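You operate a simulated robot arm through the tools that you are given. There is no shell and no other tool. Be economical: measure what you need, move in short steps, check, and stop when the job is done.

Carry out the task below with a simulated two-armed robot. There is one attempt and no reset: what you move stays moved.

## Task
Take the cap off the mint white bottle on the top of the wooden counter and lay it down there.

The check looks at the end state, three seconds after you hand in, the way a careful person would. Anything else that was tipped, shoved, dropped, spilled or broken makes it a failure. Lids that push on must go on centred and level and be pressed home; caps that screw on are set level and turned clockwise until they are tight.

## Robot
Two 7-joint arms with two-finger parallel grippers on one trunk, on a base that drives. Base frame: it is fixed to the floor where the robot stands at the start and does not move with it; the origin is under the middle of the robot, x ahead of it, y to its left, z up. Units: cm, rad, N and s.
The left shoulder is at the start at [-10.5, 11.9, 77], the right one opposite. With the tool pointing down near the work surface each hand reaches from about 10 to 38 cm from the robot's upright axis, wherever it stands, measured 20 degrees to its own side. Payload 3.43 kg a hand.
Tool frame (each hand has its own): the origin (TCP) lies between the finger pads and is the grasp point; the fingertips stand 3 cm ahead of it; z points along the fingers, y is the line along which they close. Largest opening 9.4 cm; finger width 2.8, thickness 1; the body of the gripper, 5 by 9.6 cm, starts 5.5 cm behind the TCP.
Orientation is told as [roll, pitch, yaw] about the base's x, y, z axes, in that order, counted from this pose: with the fingers straight down and closing along the base's y, the tool's x points along the base's -x, its y along +y and its z along -z.

## Interface
- The arms move only by the tool step_arm. It takes "left_rows", "right_rows" or both (then of equal length, played together; a hand with none holds still); each is a list of rows, each a list of 2 entries, a list of its own where there are three numbers: the shift along the tool's x, y, z in cm, then the turn, a rotation vector about the tool's x, y, z in rad. In form: [[[x, y, z], [wx, wy, wz]], ...]. A call has 1 to 8 rows; each row shifts and turns the commanded pose from where the row before left it, along the tool's axes as they then stand. "left_grip" and "right_grip" are, for a hand that has rows, the finger opening in cm, from 0 to 9.4, set as the call begins (left out, the last holds). Rows are played at 5 a second. More than 5 cm and 0.15 rad between two rows, or a gripper value outside its range, and nothing of the call is played. A pose out of reach is approached as far as the arm can. The call stops where the force on the tool passes 40 N (or 10 N more than at its start, if that is more) or the arm is blocked; 0.2 s more then pass. The fingers move at their own pace (about 15.3 cm/s each) and stop on an object; they squeeze with about 22 N. The grip force told is the motor's: it shows also when the fingers shut on nothing. Time passes only in rows, and 0.2 s behind the last, so rows that do not move let the fingers close. It gives the time, the measured TCP pose, the force on the tool (base axes), the opening and the grip force at its end, in the units of the frame above (readings bear some noise), with the torque about the TCP (base axes, N m) and any sound that the robot's microphone picked up.
- Cameras (640 x 400 px; columns grow to the right, rows downward): "scene" is now at [4.55, 0.97, 149.22]; the picture's right is [0.12, -0.99, 0.00], its down [-0.63, -0.08, -0.78] and it looks along [0.77, 0.09, -0.63] (base axes); focal length 284 px, centre (320, 200). "left" rides on the left gripper at [7.6, -1.4, -10.2] in its tool frame; the picture's right is [0.18, 0.98, 0.00], its down [-0.75, 0.14, -0.64] and it looks along [-0.63, 0.12, 0.77] (tool axes); focal length 243 px, centre (320, 200). "right" rides on the right gripper at [7.6, 1.4, -10.2] in its tool frame; the picture's right is [-0.18, 0.98, 0.00], its down [-0.75, -0.14, -0.64] and it looks along [-0.63, -0.12, 0.77] (tool axes); focal length 243 px, centre (320, 200). There is no depth. A picture from a camera that has moved, and an enlarged one, comes with that camera's place and axes in the base frame and with its lens.
- camera(camera): a new picture of that camera. It takes no simulated time.
- slide_trunk(by): slides the trunk up (or, below 0, down) by that many cm; the arms and the scene camera ride with it, the base frame stays. It gives what a move gives, with no picture.
- roll_base(legs): drives the robot by 1 to 6 legs, each [ahead, left, turn to the left] in cm, cm and rad, along the robot's own axes; the way and the turn of a leg run together, so that a leg with both is an arc; at most 150 cm and 3.142 rad a leg. The arms and the cameras ride along, it lands a little off, and it stops where it bumps. It gives what a move gives.
- aim_head(pan, tilt): turns the head with the scene camera to pan (to the left, within 2.496 rad either way) and tilt (down, from -0.506 to 1.204), counted from straight ahead of the robot. It gives what a move gives.
- close_up(camera, box): a new picture of the part [left, top, right, bottom] of that camera's present view, enlarged. It takes no simulated time.
- close_job(): hands the job in; it is judged then, once.

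Work in short steps. Places have to be worked out from the pictures, the camera data and where the tool is seen: move nearer, look again, correct. Check each grasp and each placing, and mend what went wrong. You have 120 turns and 92 pictures in all, those below and enlarged ones among them. Open the grippers and draw the arms clear of the work before you hand the job in, unless the task says otherwise; then end with one line.

The tools are called after "Emit:" as name(argument=value, ...) on one line, values as JSON. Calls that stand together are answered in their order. step_arm: Moves the arms, as the interface text tells. Its arguments: {"type":"object","properties":{"left_rows":{"type":"array"},"left_grip":{"type":"number"},"right_rows":{"type":"array"},"right_grip":{"type":"number"}},"required":[]} The other tools are called the same way: slide_trunk (by) slides the trunk up or down; roll_base (legs) drives the base; aim_head (pan, tilt) turns the head that bears the scene camera; camera (camera) takes a picture; close_up (camera, box) takes an enlarged picture of a part of a camera's view; close_job () hands the job in.

At the start:

```text
time: 0.0
left_tool_pos: [25.52, 15.41, 100.0]
left_tool_rot: [0.001, -0.001, 0.0]
left_force: [-0.6, -0.5, 0.3]
left_ft_torque: [0.02, -0.01, -0.02]
left_grip_width: 9.4
left_grasp_force: 0.1
right_tool_pos: [28.12, -9.82, 115.11]
right_tool_rot: [0.001, -0.001, 0.0]
right_force: [0.2, 0.6, -1.2]
right_ft_torque: [-0.01, -0.03, -0.03]
right_grip_width: 9.42
right_grasp_force: 0.0
trunk travel left (down, up): [-19.3, 14.2]
robot x, y, heading: [0.06, 0.13, 0.001]
head pan, tilt: [0.122, 0.682]
```

scene: 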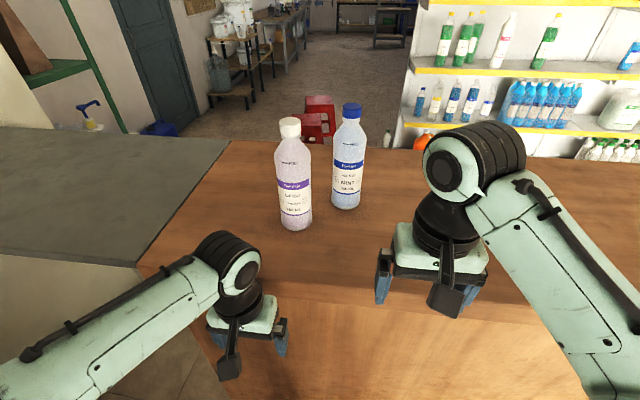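
right: 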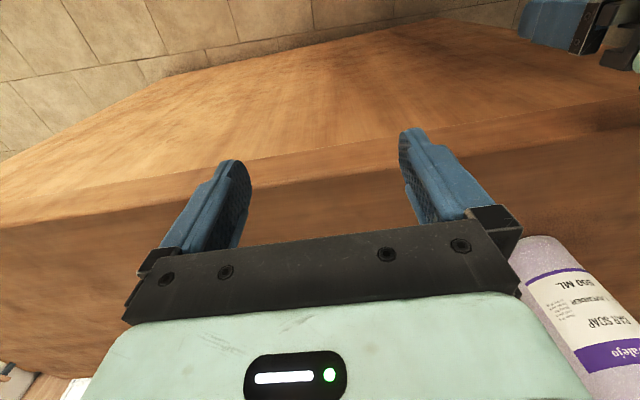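
left: 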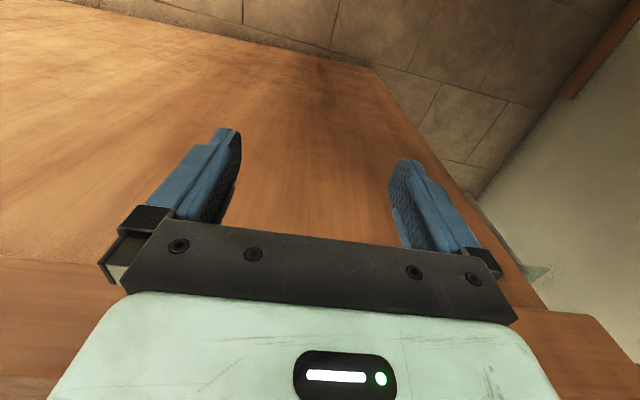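

The two bottles differ in cap colour and label, so I enlarge them to read which one is the mint white one.

Emit:
close_up(camera="scene", box=[240, 90, 400, 240])

```text
2.67 times, centred on (320, 165) of scene
camera zoom: at [4.55, 0.97, 149.22], right [0.12, -0.99, 0.0], down [-0.63, -0.08, -0.78], along [0.77, 0.09, -0.63], focal length 757 px, centre (320, 293)
```

zoom: 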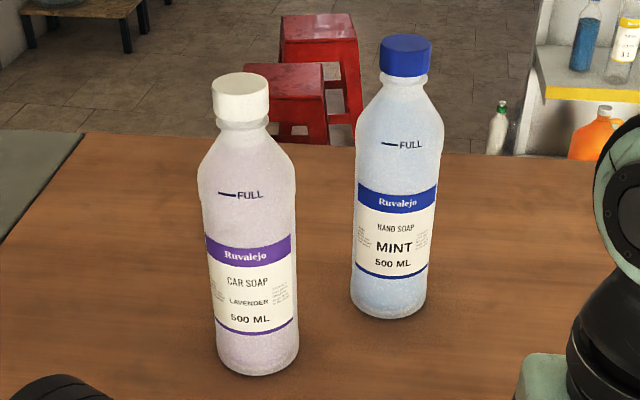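

The mint bottle is the blue-capped one. By triangulating with the right camera, I put the counter top near z 109.5, the mint bottle near (52, 1) with its cap top near z 131, and the lavender bottle near (44, 10). I raise the trunk so the hands can clear the counter, and look down to see how much room the base has.

Emit:
slide_trunk(by=14)

Emit:
aim_head(pan=0, tilt=1.15)

Emit:
camera(camera="scene")

```text
time: 1.7
left_tool_pos: [25.33, 15.37, 113.94]
left_tool_rot: [0.0, 0.0, 0.0]
left_force: [-0.9, -0.4, -0.4]
left_ft_torque: [-0.01, 0.01, -0.02]
left_grip_width: 9.43
left_grasp_force: 0.0
right_tool_pos: [28.04, -9.92, 129.05]
right_tool_rot: [0.0, 0.0, -0.002]
right_force: [-0.5, 1.2, -0.7]
right_ft_torque: [-0.01, 0.02, -0.03]
right_grip_width: 9.38
right_grasp_force: 0.0
trunk travel left (down, up): [-33.3, 0.2]
robot x, y, heading: [-0.25, 0.21, 0.004]
head pan, tilt: [0.122, 0.682]
```

```text
time: 2.6
left_tool_pos: [25.41, 15.28, 113.99]
left_tool_rot: [0.0, 0.001, 0.0]
left_force: [-0.4, 1.2, 0.1]
left_ft_torque: [0.06, 0.06, 0.01]
left_grip_width: 9.39
left_grasp_force: 0.1
right_tool_pos: [28.14, -9.84, 128.95]
right_tool_rot: [0.0, -0.001, -0.001]
right_force: [-0.4, 0.1, 1.2]
right_ft_torque: [-0.01, 0.04, 0.02]
right_grip_width: 9.39
right_grasp_force: 0.1
trunk travel left (down, up): [-33.3, 0.2]
robot x, y, heading: [0.03, 0.03, -0.002]
head pan, tilt: [0.0, 1.15]
```

```text
87 pictures are left
camera scene: at [1.73, -0.07, 160.16], right [0.0, -1.0, 0.0], down [-0.91, 0.0, -0.41], along [0.41, 0.0, -0.91], focal length 284 px, centre (320, 200)
```

scene: 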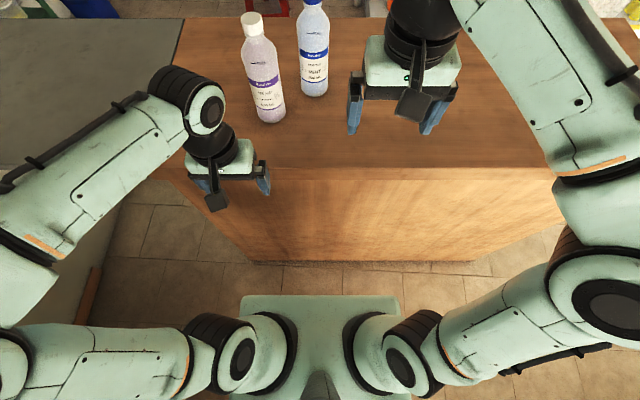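

The base front stays behind about x 16 and the counter front is at x 31–35, so a 12 cm drive is safe. First I raise the left hand well above the counter and move the right hand up and outward.

Emit:
step_arm(left_rows=[[[0, 0, -4.5], [0, 0, 0]], [[0, 0, -4.5], [0, 0, 0]], [[0, 0, -4.5], [0, 0, 0]], [[0, 0, -4.5], [0, 0, 0]], [[0, 0, -4.5], [0, 0, 0]], [[0, 0, -4.5], [0, 0, 0]], [[0, 0, -4], [0, 0, 0]]], right_rows=[[[0, -2, 0], [0, 0, 0]], [[0, -2, 0], [0, 0, 0]], [[0, -2, 0], [0, 0, 0]], [[0, -2, 0], [0, 0, 0]], [[0, 0, 0], [0, 0, 0]], [[0, 0, 0], [0, 0, 0]], [[0, 0, 0], [0, 0, 0]]])

Emit:
camera(camera="scene")

```text
time: 4.2
left_tool_pos: [25.47, 15.38, 131.95]
left_tool_rot: [0.0, -0.001, -0.001]
left_force: [0.6, 0.0, -0.4]
left_ft_torque: [-0.04, 0.01, 0.0]
left_grip_width: 9.39
left_grasp_force: 0.1
left hand out of reach, approached as far as the arm can: row 5, 6, 7
right_tool_pos: [28.22, -17.92, 129.15]
right_tool_rot: [-0.001, 0.0, 0.001]
right_force: [0.6, -0.3, 0.5]
right_ft_torque: [0.03, 0.01, 0.0]
right_grip_width: 9.39
right_grasp_force: 0.0
trunk travel left (down, up): [-33.3, 0.2]
robot x, y, heading: [-0.44, -0.19, -0.001]
head pan, tilt: [0.0, 1.15]
```

```text
86 pictures are left
camera scene: at [1.7, -0.07, 160.15], right [0.0, -1.0, 0.0], down [-0.91, 0.0, -0.41], along [0.41, 0.0, -0.91], focal length 284 px, centre (320, 200)
```

scene: 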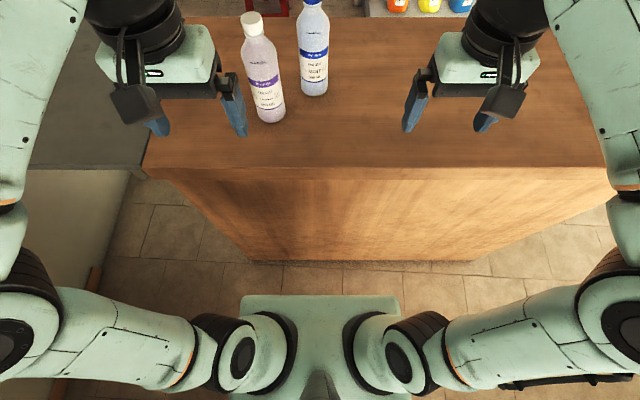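

The left arm runs out of height with its tool straight down, so I'll work with tilted tools: the right hand holds the bottle and the left turns the cap. I drive 12 cm ahead, with both hands clear of the bottles.

Emit:
roll_base(legs=[[12, 0, 0]])

Emit:
aim_head(pan=0, tilt=0.75)

Emit:
camera(camera="scene")

```text
time: 5.4
left_tool_pos: [32.22, 15.53, 131.79]
left_tool_rot: [0.0, 0.003, 0.005]
left_force: [-0.4, -0.1, -0.3]
left_ft_torque: [0.02, -0.01, 0.0]
left_grip_width: 9.4
left_grasp_force: 0.1
right_tool_pos: [35.09, -17.89, 129.0]
right_tool_rot: [0.0, 0.002, 0.003]
right_force: [-0.6, -0.4, -0.1]
right_ft_torque: [0.0, -0.06, 0.01]
right_grip_width: 9.42
right_grasp_force: 0.0
trunk travel left (down, up): [-33.3, 0.2]
robot x, y, heading: [6.24, 0.31, 0.003]
head pan, tilt: [0.0, 1.15]
stopped in leg 1: the robot was blocked; the commanded pose is now the measured one
```

```text
time: 6.3
left_tool_pos: [32.35, 15.58, 131.74]
left_tool_rot: [0.001, 0.003, 0.004]
left_force: [0.3, 0.2, -0.7]
left_ft_torque: [-0.01, 0.03, 0.01]
left_grip_width: 9.4
left_grasp_force: 0.1
right_tool_pos: [35.23, -17.87, 129.09]
right_tool_rot: [-0.002, 0.003, 0.002]
right_force: [-0.5, 0.0, 0.7]
right_ft_torque: [0.03, 0.03, -0.02]
right_grip_width: 9.44
right_grasp_force: 0.1
trunk travel left (down, up): [-33.3, 0.2]
robot x, y, heading: [6.72, -0.26, 0.006]
head pan, tilt: [0.0, 0.75]
```

```text
85 pictures are left
camera scene: at [10.84, -0.07, 163.03], right [0.0, -1.0, 0.0], down [-0.68, 0.0, -0.73], along [0.73, 0.0, -0.68], focal length 284 px, centre (320, 200)
```

scene: 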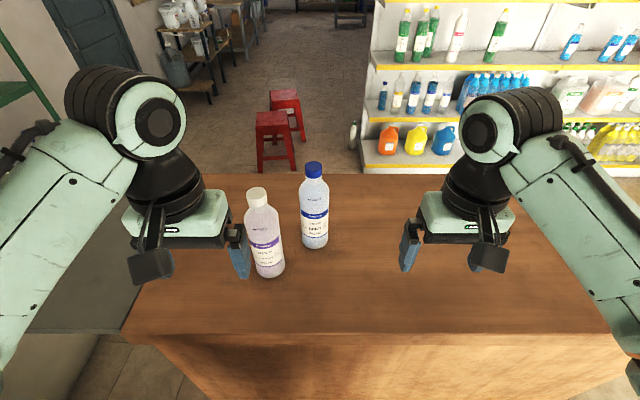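

The base was blocked after about 7 cm, and both bottles still stand. I enlarge the bottles to refine their positions from this viewpoint.

Emit:
close_up(camera="scene", box=[230, 150, 358, 290])

Emit:
camera(camera="right")

Emit:
camera(camera="left")

```text
2.86 times, centred on (294, 220) of scene
camera zoom: at [10.84, -0.07, 163.03], right [0.0, -1.0, 0.0], down [-0.68, 0.0, -0.73], along [0.73, 0.0, -0.68], focal length 811 px, centre (394, 143)
```

zoom: 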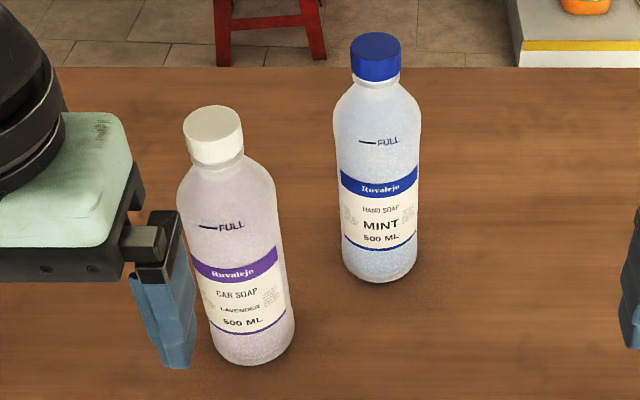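

```text
83 pictures are left
camera right: at [27.67, -16.37, 139.22], right [0.18, 0.98, 0.0], down [0.76, -0.14, 0.64], along [0.63, -0.12, -0.77], focal length 243 px, centre (320, 200)
```

right: 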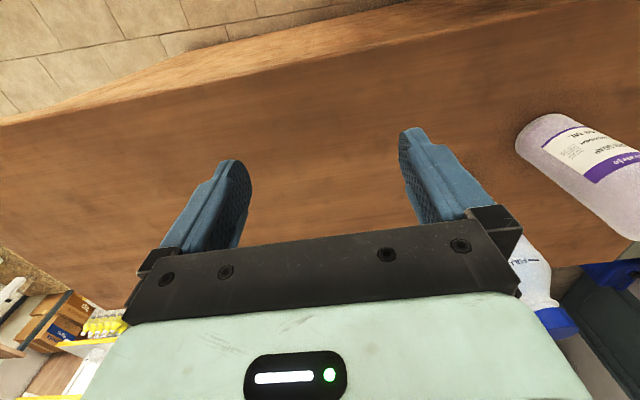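

```text
82 pictures are left
camera left: at [24.63, 14.07, 142.03], right [-0.19, 0.98, 0.0], down [0.76, 0.14, 0.64], along [0.63, 0.12, -0.77], focal length 243 px, centre (320, 200)
```

left: 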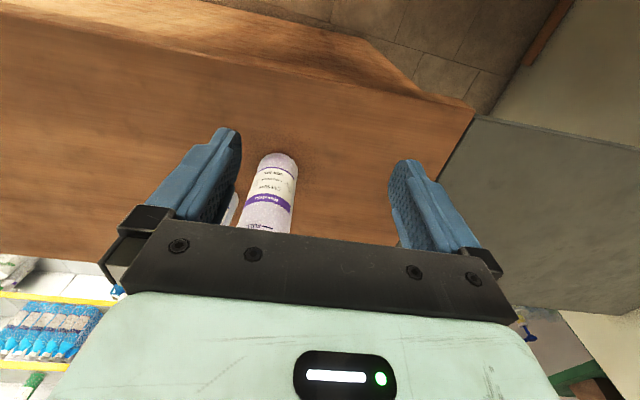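

Repeated sightings put the mint bottle near (55.3, 1.2), its cap top near z 130.4, the counter near z 106.5, and the lavender bottle near (47, 11). I turn the right hand toward a grasp tilted 30° below level and pointing 35° to the left, and pitch the left hand up.

Emit:
step_arm(right_rows=[[[0, 0, 0], [0, 0, -0.15]], [[0, 0, 0], [0, 0, -0.15]], [[0, 0, 0], [0, 0, -0.15]], [[0, 0, 0], [0, 0, -0.15]], [[0, 0, 0], [0, -0.15, 0]], [[0, 0, 0], [0, -0.15, 0]], [[0, 0, 0], [0, -0.15, 0]], [[0, 0, 0], [0, -0.15, 0]]], left_rows=[[[0, 0, 0], [0, -0.15, 0]], [[0, 0, 0], [0, -0.15, 0]], [[0, 0, 0], [0, -0.15, 0]], [[0, 0, 0], [0, -0.15, 0]], [[0, 0, 0], [0, -0.15, 0]], [[0, 0, 0], [0, -0.15, 0]], [[0, 0, 0], [0, -0.1, 0]], [[0, 0, 0], [0, 0, 0]]])

```text
time: 8.1
left_tool_pos: [32.23, 15.49, 131.78]
left_tool_rot: [0.001, -0.999, 0.001]
left_force: [-0.1, 0.2, 0.5]
left_ft_torque: [-0.04, -0.01, 0.04]
left_grip_width: 9.39
left_grasp_force: 0.0
right_tool_pos: [35.3, -17.93, 128.93]
right_tool_rot: [0.001, -0.598, 0.6]
right_force: [0.6, -1.2, -0.2]
right_ft_torque: [-0.02, -0.01, 0.05]
right_grip_width: 9.38
right_grasp_force: 0.1
trunk travel left (down, up): [-33.3, 0.2]
robot x, y, heading: [6.63, -0.11, 0.003]
head pan, tilt: [0.0, 0.75]
```

The orientations follow as planned. I finish the right hand's pitch and move it to a point 12 cm short of the bottle on the approach line, still high.

Emit:
step_arm(right_rows=[[[0, 0, 0], [0, -0.15, 0]], [[0, 0, 0], [0, -0.15, 0]], [[0, 0, 0], [0, -0.15, 0]], [[-1.91, 1.11, 3.3], [0, 0, 0]], [[-1.91, 1.11, 3.3], [0, 0, 0]], [[-1.91, 1.11, 3.3], [0, 0, 0]], [[-1.91, 1.11, 3.3], [0, 0, 0]]])

Emit:
camera(camera="scene")

Emit:
camera(camera="right")

```text
time: 9.7
left_tool_pos: [32.22, 15.61, 131.79]
left_tool_rot: [0.001, -0.997, 0.003]
left_force: [1.0, 0.8, 0.6]
left_ft_torque: [0.04, 0.02, -0.03]
left_grip_width: 9.37
left_grasp_force: 0.1
right_tool_pos: [45.57, -5.5, 129.06]
right_tool_rot: [0.002, -1.045, 0.599]
right_force: [-0.1, -1.1, -0.3]
right_ft_torque: [-0.02, 0.02, 0.02]
right_grip_width: 9.41
right_grasp_force: 0.0
trunk travel left (down, up): [-33.3, 0.2]
robot x, y, heading: [6.97, 0.18, 0.007]
head pan, tilt: [0.0, 0.75]
```

```text
81 pictures are left
camera scene: at [10.88, 0.03, 163.04], right [0.0, -1.0, 0.0], down [-0.68, 0.0, -0.73], along [0.73, 0.0, -0.68], focal length 284 px, centre (320, 200)
```

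scene: 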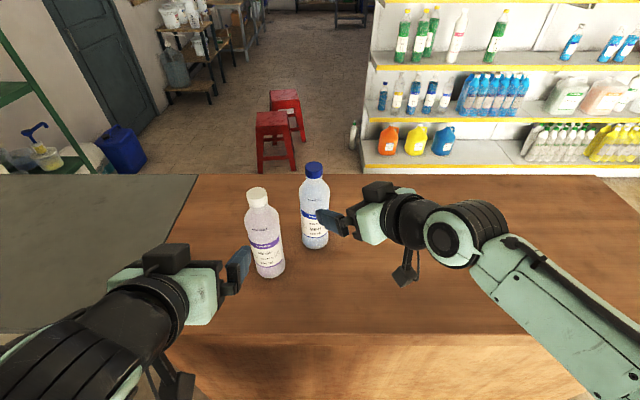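

```text
80 pictures are left
camera right: at [34.12, -11.36, 127.56], right [-0.48, 0.86, 0.16], down [-0.07, -0.22, 0.97], along [0.87, 0.46, 0.16], focal length 243 px, centre (320, 200)
```

right: 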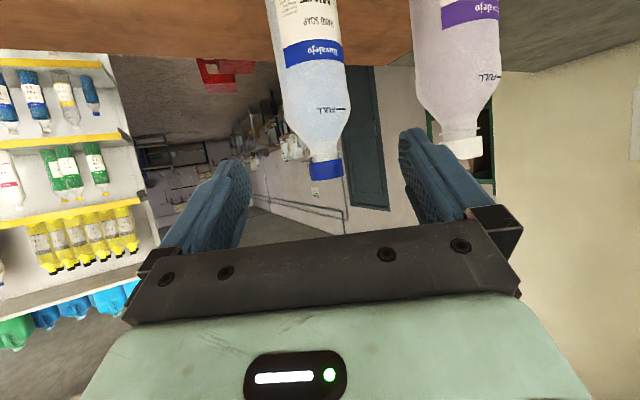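

The right camera confirms the mint bottle is laterally centred between the fingers, with the cap top near z 129.7. I lower the right hand to z 115, still about 12 cm short of the bottle.

Emit:
step_arm(right_rows=[[[3.03, 0, 1.75], [0, 0, 0]], [[3.03, 0, 1.75], [0, 0, 0]], [[3.03, 0, 1.75], [0, 0, 0]], [[3.03, 0, 1.75], [0, 0, 0]]])

Emit:
camera(camera="right")

Emit:
camera(camera="scene")

```text
time: 10.7
left_tool_pos: [32.25, 15.55, 131.65]
left_tool_rot: [0.002, -0.996, 0.003]
left_force: [-0.6, 0.0, 0.2]
left_ft_torque: [-0.02, -0.04, 0.0]
left_grip_width: 9.39
left_grasp_force: 0.1
right_tool_pos: [45.36, -5.46, 115.23]
right_tool_rot: [0.002, -1.048, 0.6]
right_force: [0.7, 0.3, 0.2]
right_ft_torque: [-0.02, 0.01, 0.0]
right_grip_width: 9.4
right_grasp_force: 0.1
trunk travel left (down, up): [-33.3, 0.2]
robot x, y, heading: [6.72, -0.31, 0.001]
head pan, tilt: [0.0, 0.75]
```

```text
79 pictures are left
camera right: at [34.06, -11.44, 113.7], right [-0.48, 0.86, 0.16], down [-0.07, -0.22, 0.97], along [0.87, 0.46, 0.16], focal length 243 px, centre (320, 200)
```

right: 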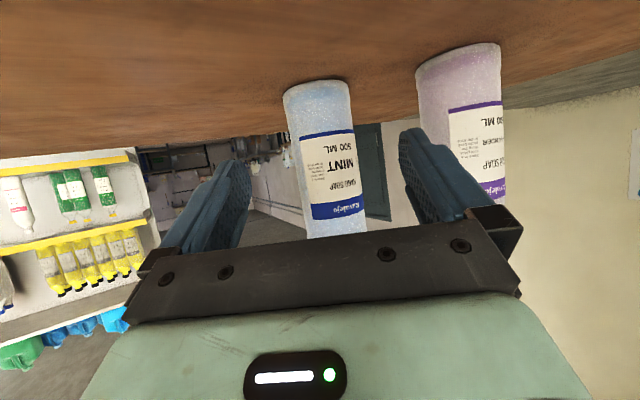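

```text
78 pictures are left
camera scene: at [10.82, -0.08, 163.04], right [0.0, -1.0, 0.0], down [-0.68, 0.0, -0.73], along [0.73, 0.0, -0.68], focal length 284 px, centre (320, 200)
```

scene: 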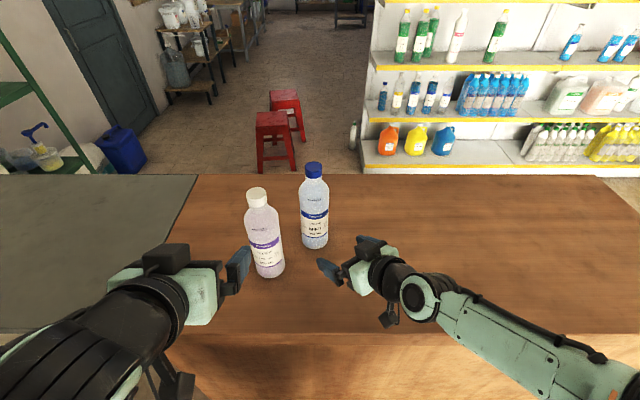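

The bottle sits slightly to the tool's -y side, by about 0.3 cm. I advance level along the approach line to bring the bottle between the pads.

Emit:
step_arm(right_rows=[[[-1.47, -0.08, 2.55], [0, 0, 0]], [[-1.47, -0.08, 2.55], [0, 0, 0]], [[-1.47, -0.08, 2.55], [0, 0, 0]], [[-1.35, -0.06, 2.34], [0, 0, 0]]])

Emit:
camera(camera="right")

Emit:
close_up(camera="scene", box=[220, 140, 420, 300])

```text
time: 11.7
left_tool_pos: [32.25, 15.53, 131.68]
left_tool_rot: [0.0, -0.996, 0.002]
left_force: [0.2, -0.1, 0.3]
left_ft_torque: [0.01, 0.02, -0.01]
left_grip_width: 9.42
left_grasp_force: 0.1
right_tool_pos: [55.14, 0.62, 115.19]
right_tool_rot: [0.003, -1.045, 0.6]
right_force: [0.1, 0.1, -0.2]
right_ft_torque: [-0.01, -0.05, 0.01]
right_grip_width: 9.4
right_grasp_force: 0.0
trunk travel left (down, up): [-33.3, 0.2]
robot x, y, heading: [6.72, -0.39, 0.006]
head pan, tilt: [0.0, 0.75]
```

```text
77 pictures are left
camera right: at [43.74, -5.27, 113.57], right [-0.48, 0.86, 0.16], down [-0.07, -0.22, 0.97], along [0.87, 0.46, 0.16], focal length 243 px, centre (320, 200)
```

right: 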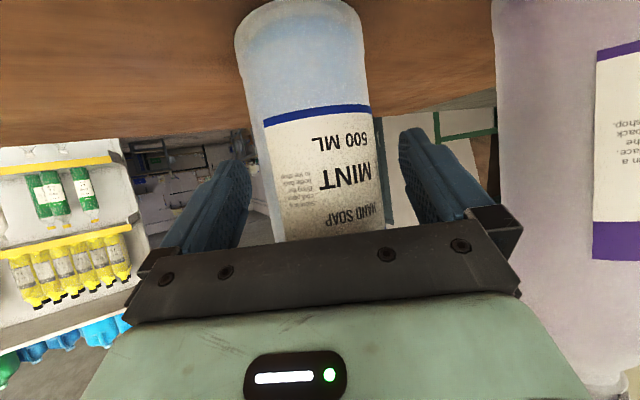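

```text
2.50 times, centred on (320, 220) of scene
camera zoom: at [10.86, -0.03, 163.04], right [0.0, -1.0, 0.0], down [-0.68, 0.0, -0.73], along [0.73, 0.0, -0.68], focal length 709 px, centre (320, 150)
```

zoom: 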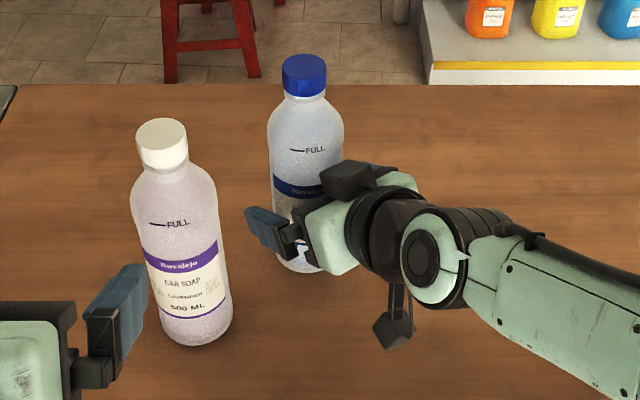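

The bottle is centred between the fingers but looks about 0.8 cm beyond the TCP. I advance that much more and then close gently.

Emit:
step_arm(right_rows=[[[-0.4, 0, 0.7], [0, 0, 0]]])

Emit:
step_arm(right_rows=[[[0, 0, 0], [0, 0, 0]], [[0, 0, 0], [0, 0, 0]], [[0, 0, 0], [0, 0, 0]]], right_grip=5)

Emit:
camera(camera="right")

Emit:
close_up(camera="scene", box=[220, 140, 420, 300])

```text
time: 12.1
left_tool_pos: [32.31, 15.66, 131.74]
left_tool_rot: [0.0, -0.997, 0.004]
left_force: [0.5, -0.1, -0.1]
left_ft_torque: [-0.02, -0.01, 0.01]
left_grip_width: 9.4
left_grasp_force: 0.0
right_tool_pos: [55.63, 1.35, 115.01]
right_tool_rot: [0.001, -1.046, 0.598]
right_force: [0.7, 0.6, 0.2]
right_ft_torque: [0.01, 0.01, 0.03]
right_grip_width: 9.4
right_grasp_force: 0.0
trunk travel left (down, up): [-33.3, 0.2]
robot x, y, heading: [6.75, -0.24, 0.0]
head pan, tilt: [0.0, 0.75]
```

```text
time: 12.9
left_tool_pos: [32.35, 15.51, 131.75]
left_tool_rot: [0.0, -0.996, 0.002]
left_force: [-0.2, 0.2, -0.1]
left_ft_torque: [0.02, -0.01, 0.04]
left_grip_width: 9.39
left_grasp_force: 0.0
right_tool_pos: [55.7, 1.31, 115.14]
right_tool_rot: [0.002, -1.047, 0.601]
right_force: [0.8, 0.6, 1.1]
right_ft_torque: [0.04, -0.05, 0.0]
right_grip_width: 6.9
right_grasp_force: 21.8
trunk travel left (down, up): [-33.3, 0.2]
robot x, y, heading: [6.94, 0.14, 0.002]
head pan, tilt: [0.0, 0.75]
```

```text
75 pictures are left
camera right: at [44.33, -4.76, 113.59], right [-0.48, 0.86, 0.16], down [-0.07, -0.22, 0.97], along [0.87, 0.46, 0.16], focal length 243 px, centre (320, 200)
```

right: 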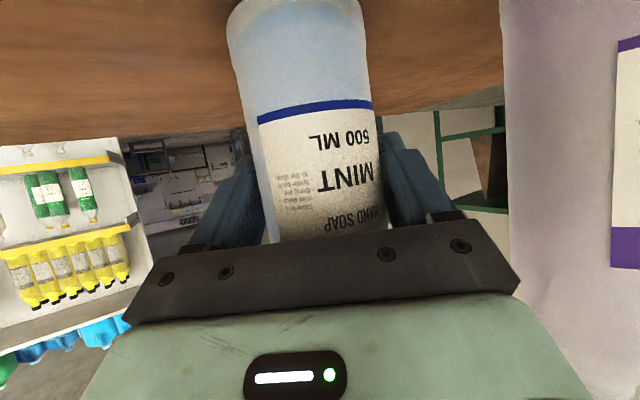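

```text
2.50 times, centred on (320, 220) of scene
camera zoom: at [10.76, -0.06, 163.04], right [0.0, -1.0, 0.0], down [-0.68, 0.0, -0.73], along [0.73, 0.0, -0.68], focal length 709 px, centre (320, 150)
```

zoom: 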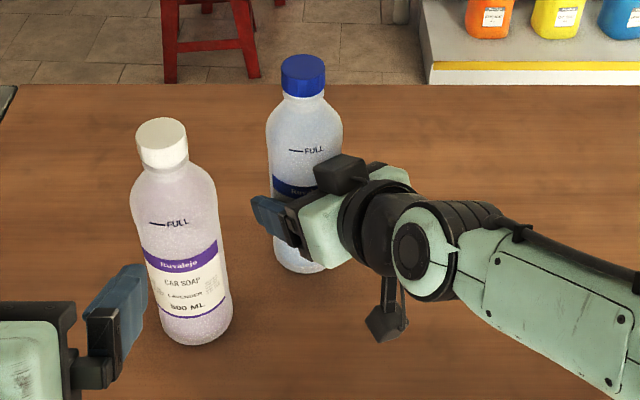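

The bottle is held: the pads stopped at 6.9 cm and it still stands upright. With the left camera hanging below its hand, the sweep would be cramped by the lavender bottle and the right wrist. I roll the left hand 180° about its own axis so the camera rides on top.

Emit:
step_arm(left_rows=[[[0, 0, 0], [0, 0, 0.15]], [[0, 0, 0], [0, 0, 0.15]], [[0, 0, 0], [0, 0, 0.15]], [[0, 0, 0], [0, 0, 0.15]], [[0, 0, 0], [0, 0, 0.15]], [[0, 0, 0], [0, 0, 0.15]], [[0, 0, 0], [0, 0, 0.15]], [[0, 0, 0], [0, 0, 0.15]]])

Emit:
step_arm(left_rows=[[[0, 0, 0], [0, 0, 0.15]], [[0, 0, 0], [0, 0, 0.15]], [[0, 0, 0], [0, 0, 0.15]], [[0, 0, 0], [0, 0, 0.15]], [[0, 0, 0], [0, 0, 0.15]], [[0, 0, 0], [0, 0, 0.15]], [[0, 0, 0], [0, 0, 0.15]], [[0, 0, 0], [0, 0, 0.15]]])

```text
time: 14.7
left_tool_pos: [32.27, 15.57, 131.88]
left_tool_rot: [0.965, -0.306, -1.361]
left_force: [0.7, 0.4, -0.5]
left_ft_torque: [-0.02, -0.01, 0.03]
left_grip_width: 9.43
left_grasp_force: 0.2
right_tool_pos: [55.47, 1.26, 115.06]
right_tool_rot: [0.002, -1.045, 0.6]
right_force: [-0.3, -0.2, 1.1]
right_ft_torque: [0.01, 0.0, -0.02]
right_grip_width: 6.92
right_grasp_force: 22.1
trunk travel left (down, up): [-33.3, 0.2]
robot x, y, heading: [6.94, -0.27, 0.003]
head pan, tilt: [0.0, 0.75]
```

```text
time: 16.5
left_tool_pos: [32.19, 15.49, 131.78]
left_tool_rot: [0.806, 0.67, -2.107]
left_force: [0.6, 0.2, -0.1]
left_ft_torque: [-0.02, 0.0, -0.04]
left_grip_width: 9.39
left_grasp_force: 0.0
right_tool_pos: [55.51, 1.24, 115.04]
right_tool_rot: [0.001, -1.044, 0.6]
right_force: [-0.1, -0.4, 0.8]
right_ft_torque: [0.01, -0.01, -0.02]
right_grip_width: 6.91
right_grasp_force: 21.7
trunk travel left (down, up): [-33.3, 0.2]
robot x, y, heading: [6.95, -0.28, 0.003]
head pan, tilt: [0.0, 0.75]
```

No limit was met. I finish the roll, then move the left hand up and across in front of the bottle.

Emit:
step_arm(left_rows=[[[0, 0, 0], [0, 0, 0.15]], [[0, 0, 0], [0, 0, 0.15]], [[0, 0, 0], [0, 0, 0.15]], [[0, 0, 0], [0, 0, 0.15]], [[0, 0, 0], [0, 0, 0.1416]]])

Emit:
step_arm(left_rows=[[[1.09, 3.58, -0.7], [0, 0, 0]], [[1.09, 3.58, -0.7], [0, 0, 0]], [[1.09, 3.58, -0.7], [0, 0, 0]], [[1.09, 3.58, -0.7], [0, 0, 0]]])

Emit:
camera(camera="left")

Emit:
camera(camera="scene")

```text
time: 17.7
left_tool_pos: [32.25, 15.48, 131.83]
left_tool_rot: [-0.001, 0.996, -3.142]
left_force: [-0.4, -0.1, -0.3]
left_ft_torque: [0.03, -0.03, 0.04]
left_grip_width: 9.39
left_grasp_force: 0.1
right_tool_pos: [55.68, 1.15, 115.14]
right_tool_rot: [0.002, -1.045, 0.601]
right_force: [0.5, 1.4, 1.3]
right_ft_torque: [0.02, -0.02, -0.01]
right_grip_width: 6.92
right_grasp_force: 22.3
trunk travel left (down, up): [-33.3, 0.2]
robot x, y, heading: [7.05, 0.14, 0.002]
head pan, tilt: [0.0, 0.75]
```

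```text
time: 18.7
left_tool_pos: [32.28, 1.13, 137.28]
left_tool_rot: [0.0, 0.996, -3.139]
left_force: [0.8, -0.2, -0.5]
left_ft_torque: [0.02, -0.02, 0.0]
left_grip_width: 9.39
left_grasp_force: 0.1
right_tool_pos: [55.67, 1.05, 115.05]
right_tool_rot: [0.003, -1.047, 0.6]
right_force: [0.0, -1.1, 0.7]
right_ft_torque: [-0.06, -0.04, 0.01]
right_grip_width: 6.92
right_grasp_force: 21.9
trunk travel left (down, up): [-33.3, 0.2]
robot x, y, heading: [6.94, 0.17, 0.003]
head pan, tilt: [0.0, 0.75]
```

```text
73 pictures are left
camera left: at [27.64, 2.5, 149.16], right [0.1, -0.98, 0.15], down [-0.95, -0.15, -0.28], along [0.3, -0.12, -0.95], focal length 243 px, centre (320, 200)
```

left: 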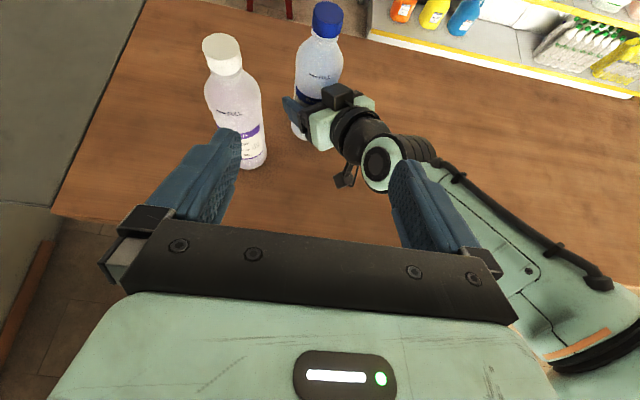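

```text
72 pictures are left
camera scene: at [10.82, -0.18, 163.04], right [0.0, -1.0, 0.0], down [-0.68, 0.0, -0.73], along [0.73, 0.0, -0.68], focal length 284 px, centre (320, 200)
```

scene: 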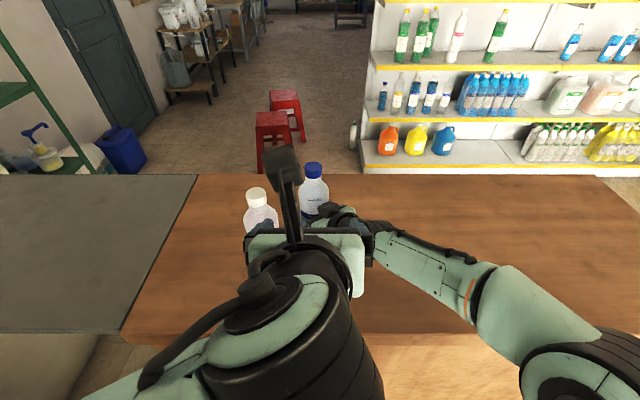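

The camera now looks from above and sees the cap near (55.2, 1.5). I advance the left hand to about x 46, z 134, staying above the lavender cap, and look again.

Emit:
step_arm(left_rows=[[[1.22, 0, 3.28], [0, 0, 0]], [[1.22, 0, 3.28], [0, 0, 0]], [[1.22, 0, 3.28], [0, 0, 0]], [[1.22, 0, 3.28], [0, 0, 0]]])

Emit:
camera(camera="left")

Emit:
camera(camera="right")

```text
time: 19.7
left_tool_pos: [46.04, 1.15, 133.93]
left_tool_rot: [0.001, 0.995, -3.137]
left_force: [0.3, 0.1, -0.7]
left_ft_torque: [-0.05, -0.02, 0.01]
left_grip_width: 9.4
left_grasp_force: 0.1
right_tool_pos: [55.65, 1.16, 115.05]
right_tool_rot: [0.002, -1.044, 0.599]
right_force: [-0.3, -0.6, -0.8]
right_ft_torque: [-0.04, 0.07, 0.0]
right_grip_width: 6.9
right_grasp_force: 21.8
trunk travel left (down, up): [-33.3, 0.2]
robot x, y, heading: [6.61, -0.31, -0.002]
head pan, tilt: [0.0, 0.75]
```

```text
71 pictures are left
camera left: at [41.58, 2.53, 145.8], right [0.1, -0.98, 0.16], down [-0.95, -0.15, -0.28], along [0.3, -0.12, -0.95], focal length 243 px, centre (320, 200)
```

left: 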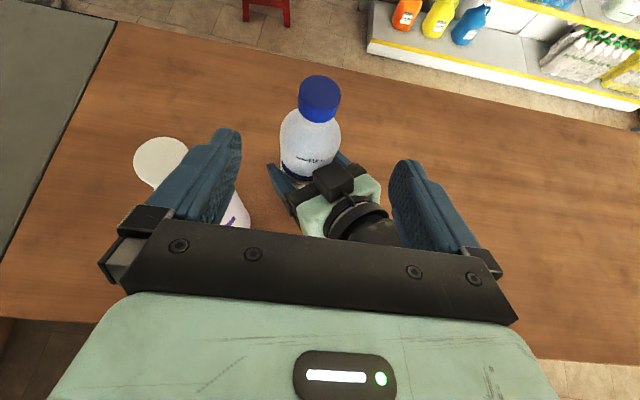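

```text
70 pictures are left
camera right: at [44.4, -4.77, 113.59], right [-0.48, 0.86, 0.16], down [-0.07, -0.22, 0.97], along [0.87, 0.46, 0.16], focal length 243 px, centre (320, 200)
```

right: 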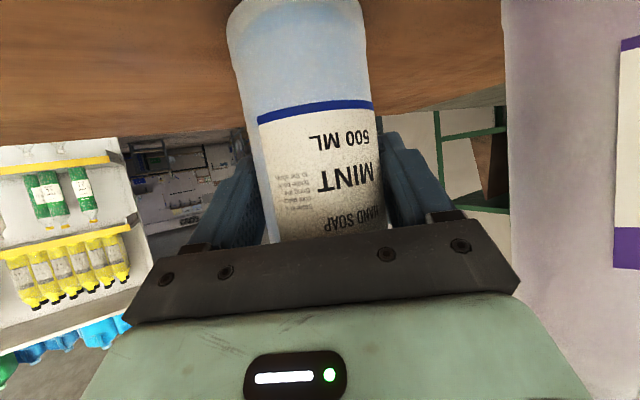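

Combining views, the cap axis is near (56.1, 1.45) and the cap spans about z 127.8–129.7. I yaw the left hand -0.6 rad to start the sweep, narrow the opening to 6 cm, and move over the cap at z 134.5.

Emit:
step_arm(left_rows=[[[0, 0, 0], [-0.1259, 0, 0.0815]], [[0, 0, 0], [-0.1259, 0, 0.0815]], [[0, 0, 0], [-0.1259, 0, 0.0815]], [[0, 0, 0], [-0.1259, 0, 0.0815]], [[1.64, -1.98, 2.17], [0, 0, 0]], [[1.64, -1.98, 2.17], [0, 0, 0]], [[1.64, -1.98, 2.17], [0, 0, 0]]], left_grip=6)

Emit:
camera(camera="left")

Emit:
camera(camera="scene")

```text
time: 21.5
left_tool_pos: [53.19, 12.63, 131.38]
left_tool_rot: [0.036, 0.934, 2.762]
left_force: [-0.5, -0.7, -0.1]
left_ft_torque: [0.02, 0.01, 0.01]
left_grip_width: 6.0
left_grasp_force: 0.2
left hand out of reach, approached as far as the arm can: row 5, 6, 7
right_tool_pos: [55.59, 0.99, 115.23]
right_tool_rot: [0.004, -1.05, 0.596]
right_force: [1.7, 0.0, 0.6]
right_ft_torque: [0.02, -0.02, 0.0]
right_grip_width: 6.92
right_grasp_force: 21.9
trunk travel left (down, up): [-33.3, 0.2]
robot x, y, heading: [6.82, -0.09, 0.005]
head pan, tilt: [0.0, 0.75]
stopped in row 7 (left hand): the arm was blocked; the commanded pose is now the measured one
```

```text
69 pictures are left
camera left: at [50.33, 15.71, 143.48], right [-0.29, -0.94, 0.17], down [-0.94, 0.25, -0.22], along [0.17, -0.22, -0.96], focal length 243 px, centre (320, 200)
```

left: 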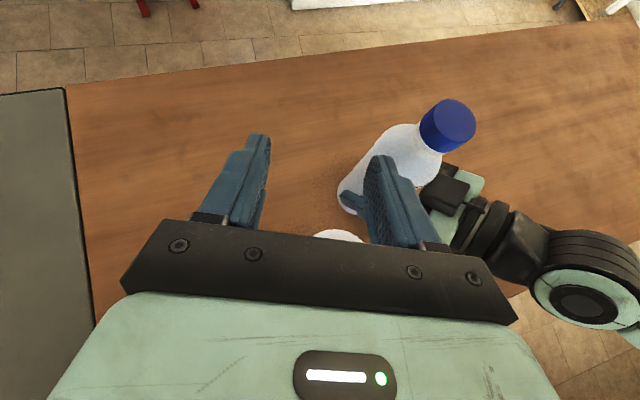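

```text
68 pictures are left
camera scene: at [10.75, -0.31, 163.04], right [0.0, -1.0, 0.0], down [-0.68, 0.0, -0.73], along [0.73, 0.0, -0.68], focal length 284 px, centre (320, 200)
```

scene: 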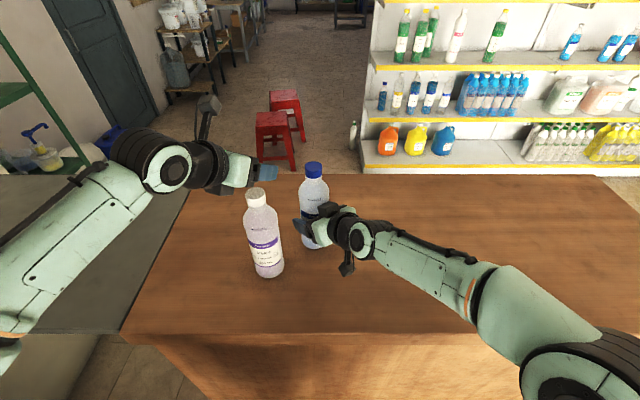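

The left arm ran out of reach and drifted to (53, 12.6), above and beyond the lavender bottle, which still stands untouched. I raise it straight up a little first, to learn what the arm allows before backing out.

Emit:
step_arm(left_rows=[[[0.8, 0, -0.6], [0, 0, 0]], [[0.8, 0, -0.6], [0, 0, 0]], [[0.8, 0, -0.6], [0, 0, 0]]])

```text
time: 22.3
left_tool_pos: [53.09, 12.84, 134.37]
left_tool_rot: [0.036, 0.934, 2.76]
left_force: [-0.1, -0.4, -0.7]
left_ft_torque: [0.0, -0.01, 0.01]
left_grip_width: 6.02
left_grasp_force: 0.2
right_tool_pos: [55.59, 1.11, 115.15]
right_tool_rot: [0.004, -1.046, 0.599]
right_force: [-0.7, 0.4, -0.2]
right_ft_torque: [-0.01, 0.02, -0.01]
right_grip_width: 6.95
right_grasp_force: 22.2
trunk travel left (down, up): [-33.3, 0.2]
robot x, y, heading: [6.54, 0.0, 0.001]
head pan, tilt: [0.0, 0.75]
```

Going up works, so the limit was a wrist joint and not distance. I now move from here toward the cap, staying at z 134.4, to see how far it will go.

Emit:
step_arm(left_rows=[[[1.04, 2.34, 1.4], [0, 0, 0]], [[1.04, 2.34, 1.4], [0, 0, 0]]])

```text
time: 22.9
left_tool_pos: [53.14, 12.82, 134.4]
left_tool_rot: [0.035, 0.936, 2.759]
left_force: [-0.6, -0.4, -0.5]
left_ft_torque: [-0.02, -0.03, -0.01]
left_grip_width: 5.98
left_grasp_force: 0.0
left hand out of reach, approached as far as the arm can: row 1, 2
right_tool_pos: [55.56, 1.24, 115.18]
right_tool_rot: [0.003, -1.046, 0.598]
right_force: [0.4, 0.6, 0.5]
right_ft_torque: [-0.01, 0.0, 0.01]
right_grip_width: 6.93
right_grasp_force: 22.0
trunk travel left (down, up): [-33.3, 0.2]
robot x, y, heading: [6.86, -0.05, -0.0]
head pan, tilt: [0.0, 0.75]
```

That direction is a wrist limit: hand yaw too negative relative to the arm. I undo those two rows and yaw the hand positive, where the arm has room, staying above the bottles.

Emit:
step_arm(left_rows=[[[-1.04, -2.34, -1.4], [0, 0, 0]], [[-1.04, -2.34, -1.4], [0, 0, 0]], [[0, 0, 0], [0.1206, 0, -0.0893]], [[0, 0, 0], [0.1206, 0, -0.0893]], [[0, 0, 0], [0.1206, 0, -0.0893]]])

```text
time: 24.1
left_tool_pos: [51.77, 18.39, 134.33]
left_tool_rot: [0.037, 0.926, -3.072]
left_force: [-0.9, -0.4, -0.1]
left_ft_torque: [0.03, 0.01, 0.0]
left_grip_width: 6.02
left_grasp_force: 0.0
right_tool_pos: [55.59, 1.11, 115.16]
right_tool_rot: [0.005, -1.048, 0.599]
right_force: [-0.5, 0.0, -0.5]
right_ft_torque: [0.01, -0.02, -0.02]
right_grip_width: 6.93
right_grasp_force: 21.8
trunk travel left (down, up): [-33.3, 0.2]
robot x, y, heading: [6.81, 0.07, 0.005]
head pan, tilt: [0.0, 0.75]
```

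Commanded poses clamp at limits, so I continue from the measured pose (51.8, 18.4, 134.3) at yaw +0.07. I move across to above the cap, raising 1 cm for margin.

Emit:
step_arm(left_rows=[[[0.67, 4.29, 0.47], [0, 0, 0]], [[0.67, 4.29, 0.47], [0, 0, 0]], [[0.67, 4.29, 0.47], [0, 0, 0]], [[0.67, 4.29, 0.47], [0, 0, 0]]])

Emit:
camera(camera="left")

Emit:
camera(camera="scene")

```text
time: 25.1
left_tool_pos: [54.94, 1.76, 135.46]
left_tool_rot: [0.035, 0.924, -3.075]
left_force: [-0.6, -0.5, 0.5]
left_ft_torque: [0.02, 0.01, 0.02]
left_grip_width: 6.02
left_grasp_force: 0.0
right_tool_pos: [55.65, 1.11, 115.21]
right_tool_rot: [0.002, -1.047, 0.597]
right_force: [-0.4, -0.8, -0.1]
right_ft_torque: [0.01, -0.01, 0.01]
right_grip_width: 6.93
right_grasp_force: 22.0
trunk travel left (down, up): [-33.3, 0.2]
robot x, y, heading: [6.87, -0.17, 0.001]
head pan, tilt: [0.0, 0.75]
```

```text
67 pictures are left
camera left: at [51.24, 3.27, 147.62], right [0.15, -0.97, 0.17], down [-0.96, -0.18, -0.21], along [0.24, -0.13, -0.96], focal length 243 px, centre (320, 200)
```

left: 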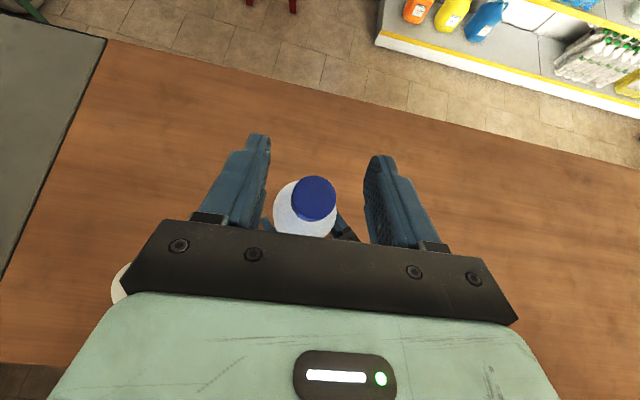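

```text
66 pictures are left
camera scene: at [10.83, -0.24, 163.04], right [0.0, -1.0, 0.0], down [-0.68, 0.0, -0.73], along [0.73, 0.0, -0.68], focal length 284 px, centre (320, 200)
```

scene: 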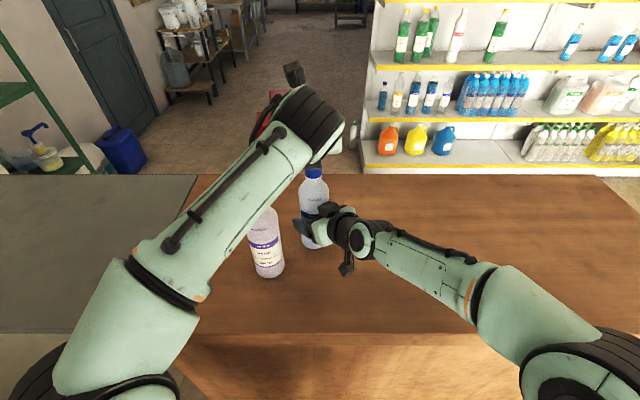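

The cap sits between the fingers from above, and a near-vertical sight puts its axis at (55.7, 1.35). I remove the small roll and lower two thirds of the way.

Emit:
step_arm(left_rows=[[[0, 0, 0], [0.035, 0, 0]], [[-1.5, 0.15, 1.44], [0, 0, 0]], [[-1.5, 0.15, 1.44], [0, 0, 0]]])

Emit:
camera(camera="left")

Emit:
close_up(camera="scene", box=[240, 130, 400, 290])

```text
time: 25.9
left_tool_pos: [55.81, 1.29, 131.52]
left_tool_rot: [0.003, 0.927, -3.075]
left_force: [0.1, 0.7, -1.2]
left_ft_torque: [0.01, 0.02, 0.02]
left_grip_width: 6.0
left_grasp_force: 0.1
right_tool_pos: [55.57, 1.19, 115.25]
right_tool_rot: [0.001, -1.047, 0.598]
right_force: [-0.4, -0.5, 0.5]
right_ft_torque: [0.0, 0.01, 0.0]
right_grip_width: 6.93
right_grasp_force: 22.3
trunk travel left (down, up): [-33.3, 0.2]
robot x, y, heading: [6.68, 0.07, 0.002]
head pan, tilt: [0.0, 0.75]
```

```text
65 pictures are left
camera left: at [51.93, 2.56, 143.65], right [0.18, -0.97, 0.15], down [-0.95, -0.21, -0.22], along [0.24, -0.1, -0.96], focal length 243 px, centre (320, 200)
```

left: 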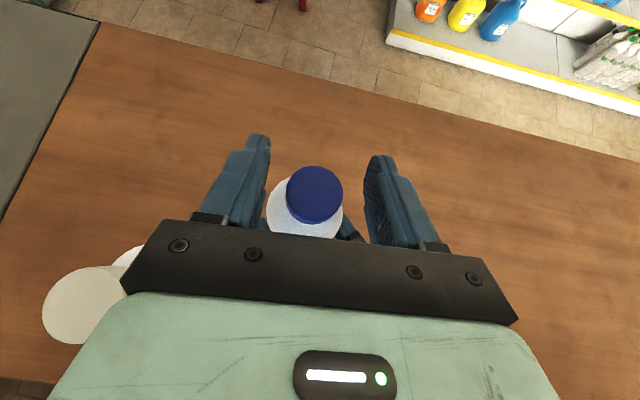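

```text
2.50 times, centred on (320, 210) of scene
camera zoom: at [10.78, -0.06, 163.03], right [0.0, -1.0, 0.0], down [-0.68, 0.0, -0.73], along [0.73, 0.0, -0.68], focal length 709 px, centre (320, 175)
```

zoom: 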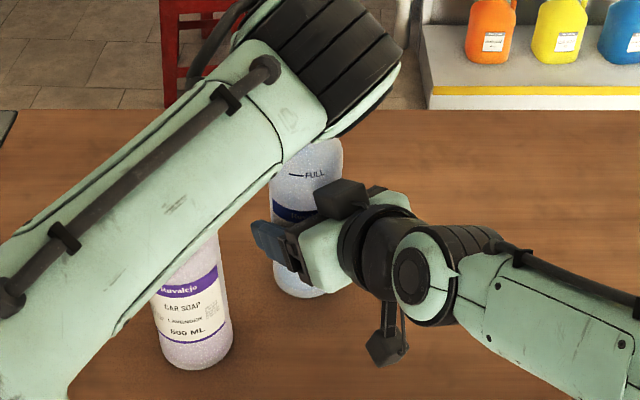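

The cap is centred near (55.7, 1.5) between the fingers. I yaw back to about -0.2 to gain sweep, then lower so that the pads span the cap.

Emit:
step_arm(left_rows=[[[0, 0, 0], [-0.108, 0, 0.081]], [[0, 0, 0], [-0.108, 0, 0.081]], [[-0.95, -0.08, 0.66], [0, 0, 0]], [[-0.95, -0.08, 0.66], [0, 0, 0]]])

Emit:
camera(camera="left")

```text
time: 26.9
left_tool_pos: [55.73, 1.42, 129.32]
left_tool_rot: [0.002, 0.927, 2.939]
left_force: [-0.4, -0.2, 1.4]
left_ft_torque: [0.01, 0.0, 0.01]
left_grip_width: 6.0
left_grasp_force: 0.1
right_tool_pos: [55.54, 1.38, 115.19]
right_tool_rot: [0.0, -1.046, 0.6]
right_force: [-1.6, -0.3, -0.7]
right_ft_torque: [-0.02, -0.03, 0.03]
right_grip_width: 6.93
right_grasp_force: 22.2
trunk travel left (down, up): [-33.3, 0.2]
robot x, y, heading: [6.57, -0.06, 0.008]
head pan, tilt: [0.0, 0.75]
```

```text
63 pictures are left
camera left: at [52.34, 3.59, 141.51], right [-0.09, -0.98, 0.15], down [-0.97, 0.06, -0.22], along [0.21, -0.16, -0.96], focal length 243 px, centre (320, 200)
```

left: 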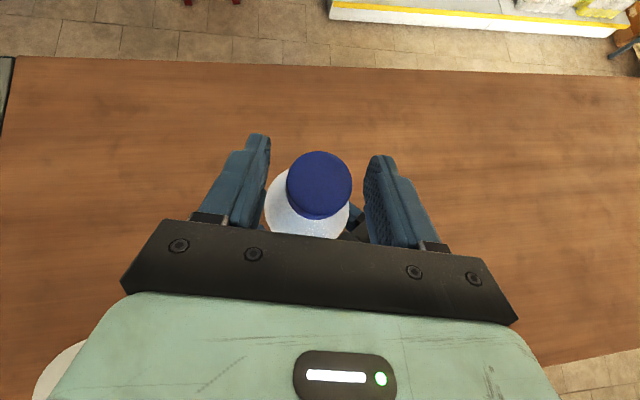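

The cap centre projects within a few pixels of the TCP. I close the left fingers on the cap.

Emit:
step_arm(left_rows=[[[0, 0, 0], [0, 0, 0]], [[0, 0, 0], [0, 0, 0]], [[0, 0, 0], [0, 0, 0]]], left_grip=1)

Emit:
camera(camera="left")

```text
time: 27.7
left_tool_pos: [55.78, 1.38, 129.23]
left_tool_rot: [0.001, 0.928, 2.938]
left_force: [-1.3, -0.5, 0.3]
left_ft_torque: [0.01, 0.01, 0.03]
left_grip_width: 3.32
left_grasp_force: 21.9
right_tool_pos: [55.6, 1.21, 115.11]
right_tool_rot: [0.002, -1.047, 0.598]
right_force: [0.6, 0.2, 0.0]
right_ft_torque: [-0.11, 0.2, -0.01]
right_grip_width: 6.94
right_grasp_force: 22.2
trunk travel left (down, up): [-33.3, 0.2]
robot x, y, heading: [7.11, -0.16, 0.006]
head pan, tilt: [0.0, 0.75]
```

```text
62 pictures are left
camera left: at [52.35, 3.55, 141.5], right [-0.09, -0.98, 0.15], down [-0.97, 0.06, -0.22], along [0.21, -0.16, -0.96], focal length 243 px, centre (320, 200)
```

left: 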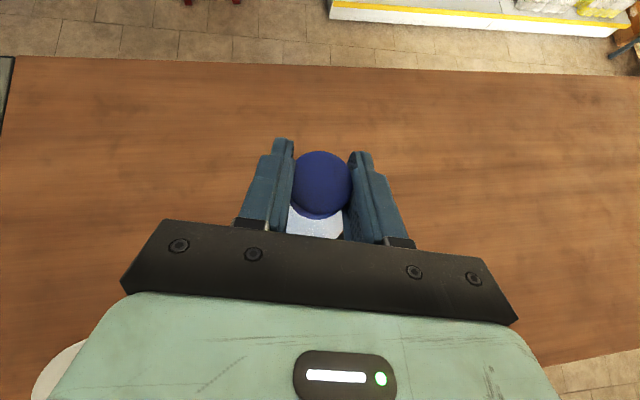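

The cap is gripped at 3.3 cm. I turn it counter-clockwise seen from above, about 0.45 rad, and check the torques.

Emit:
step_arm(left_rows=[[[0, 0, 0], [0.0798, 0, -0.06]], [[0, 0, 0], [0.0798, 0, -0.06]], [[0, 0, 0], [0.0798, 0, -0.06]], [[0, 0, 0], [0.0798, 0, -0.06]]])

Emit:
camera(camera="right")

```text
time: 28.7
left_tool_pos: [55.87, 1.25, 129.28]
left_tool_rot: [0.002, 0.926, -2.943]
left_force: [-7.7, -0.2, 2.6]
left_ft_torque: [0.07, 0.31, 0.0]
left_grip_width: 3.31
left_grasp_force: 22.4
right_tool_pos: [55.56, 1.13, 115.23]
right_tool_rot: [0.003, -1.045, 0.599]
right_force: [6.4, -0.2, -1.9]
right_ft_torque: [-0.04, 0.69, -0.04]
right_grip_width: 6.92
right_grasp_force: 21.8
trunk travel left (down, up): [-33.3, 0.2]
robot x, y, heading: [6.76, 0.25, 0.001]
head pan, tilt: [0.0, 0.75]
```

```text
61 pictures are left
camera right: at [44.38, -4.83, 113.61], right [-0.48, 0.86, 0.16], down [-0.07, -0.22, 0.97], along [0.88, 0.46, 0.16], focal length 243 px, centre (320, 200)
```

right: 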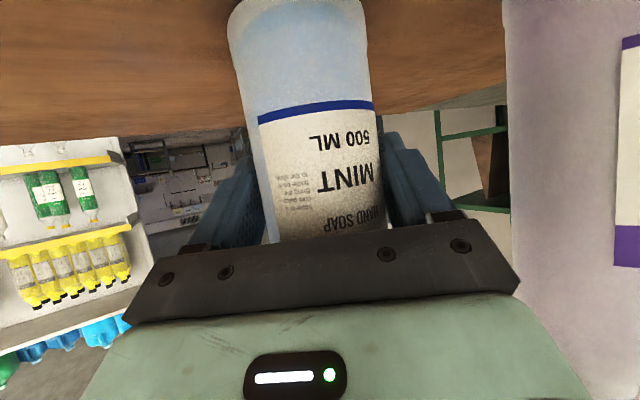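

The bottle stays put (label unmoved) and the twist torque is low; there's a 7.7 N push in +x, so the true axis is slightly nearer. I ease back 0.1 cm and keep turning.

Emit:
step_arm(left_rows=[[[-0.06, 0, -0.08], [0, 0, 0]], [[0, 0, 0], [0.0798, 0, -0.06]], [[0, 0, 0], [0.0798, 0, -0.06]], [[0, 0, 0], [0.0798, 0, -0.06]], [[0, 0, 0], [0.0798, 0, -0.06]]])

Emit:
camera(camera="left")

Emit:
camera(camera="scene")

```text
time: 29.9
left_tool_pos: [55.84, 1.3, 129.31]
left_tool_rot: [0.004, 0.924, -2.545]
left_force: [0.2, -3.9, 0.8]
left_ft_torque: [0.05, -0.06, -0.04]
left_grip_width: 3.32
left_grasp_force: 21.7
right_tool_pos: [55.57, 1.16, 115.15]
right_tool_rot: [0.001, -1.047, 0.602]
right_force: [0.7, 3.2, -1.0]
right_ft_torque: [-0.47, 0.01, 0.02]
right_grip_width: 6.91
right_grasp_force: 21.8
trunk travel left (down, up): [-33.3, 0.2]
robot x, y, heading: [6.62, -0.13, 0.006]
head pan, tilt: [0.0, 0.75]
```

```text
60 pictures are left
camera left: at [51.94, 0.47, 141.54], right [0.64, -0.75, 0.15], down [-0.72, -0.66, -0.22], along [0.26, 0.03, -0.97], focal length 243 px, centre (320, 200)
```

left: 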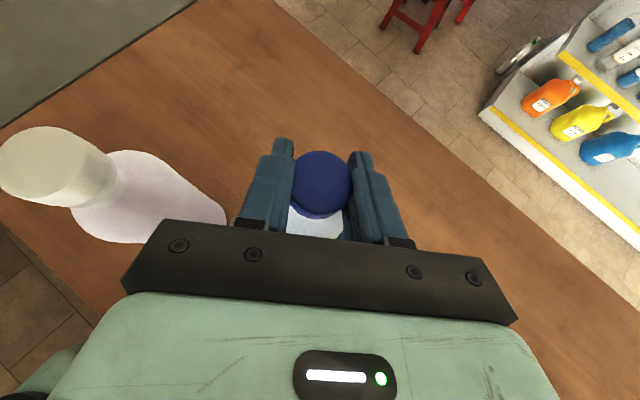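

```text
59 pictures are left
camera scene: at [10.8, -0.12, 163.04], right [0.0, -1.0, 0.0], down [-0.68, 0.0, -0.73], along [0.73, 0.0, -0.68], focal length 284 px, centre (320, 200)
```

scene: 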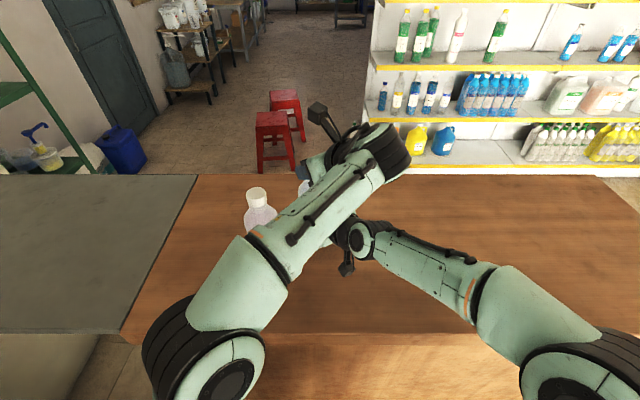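

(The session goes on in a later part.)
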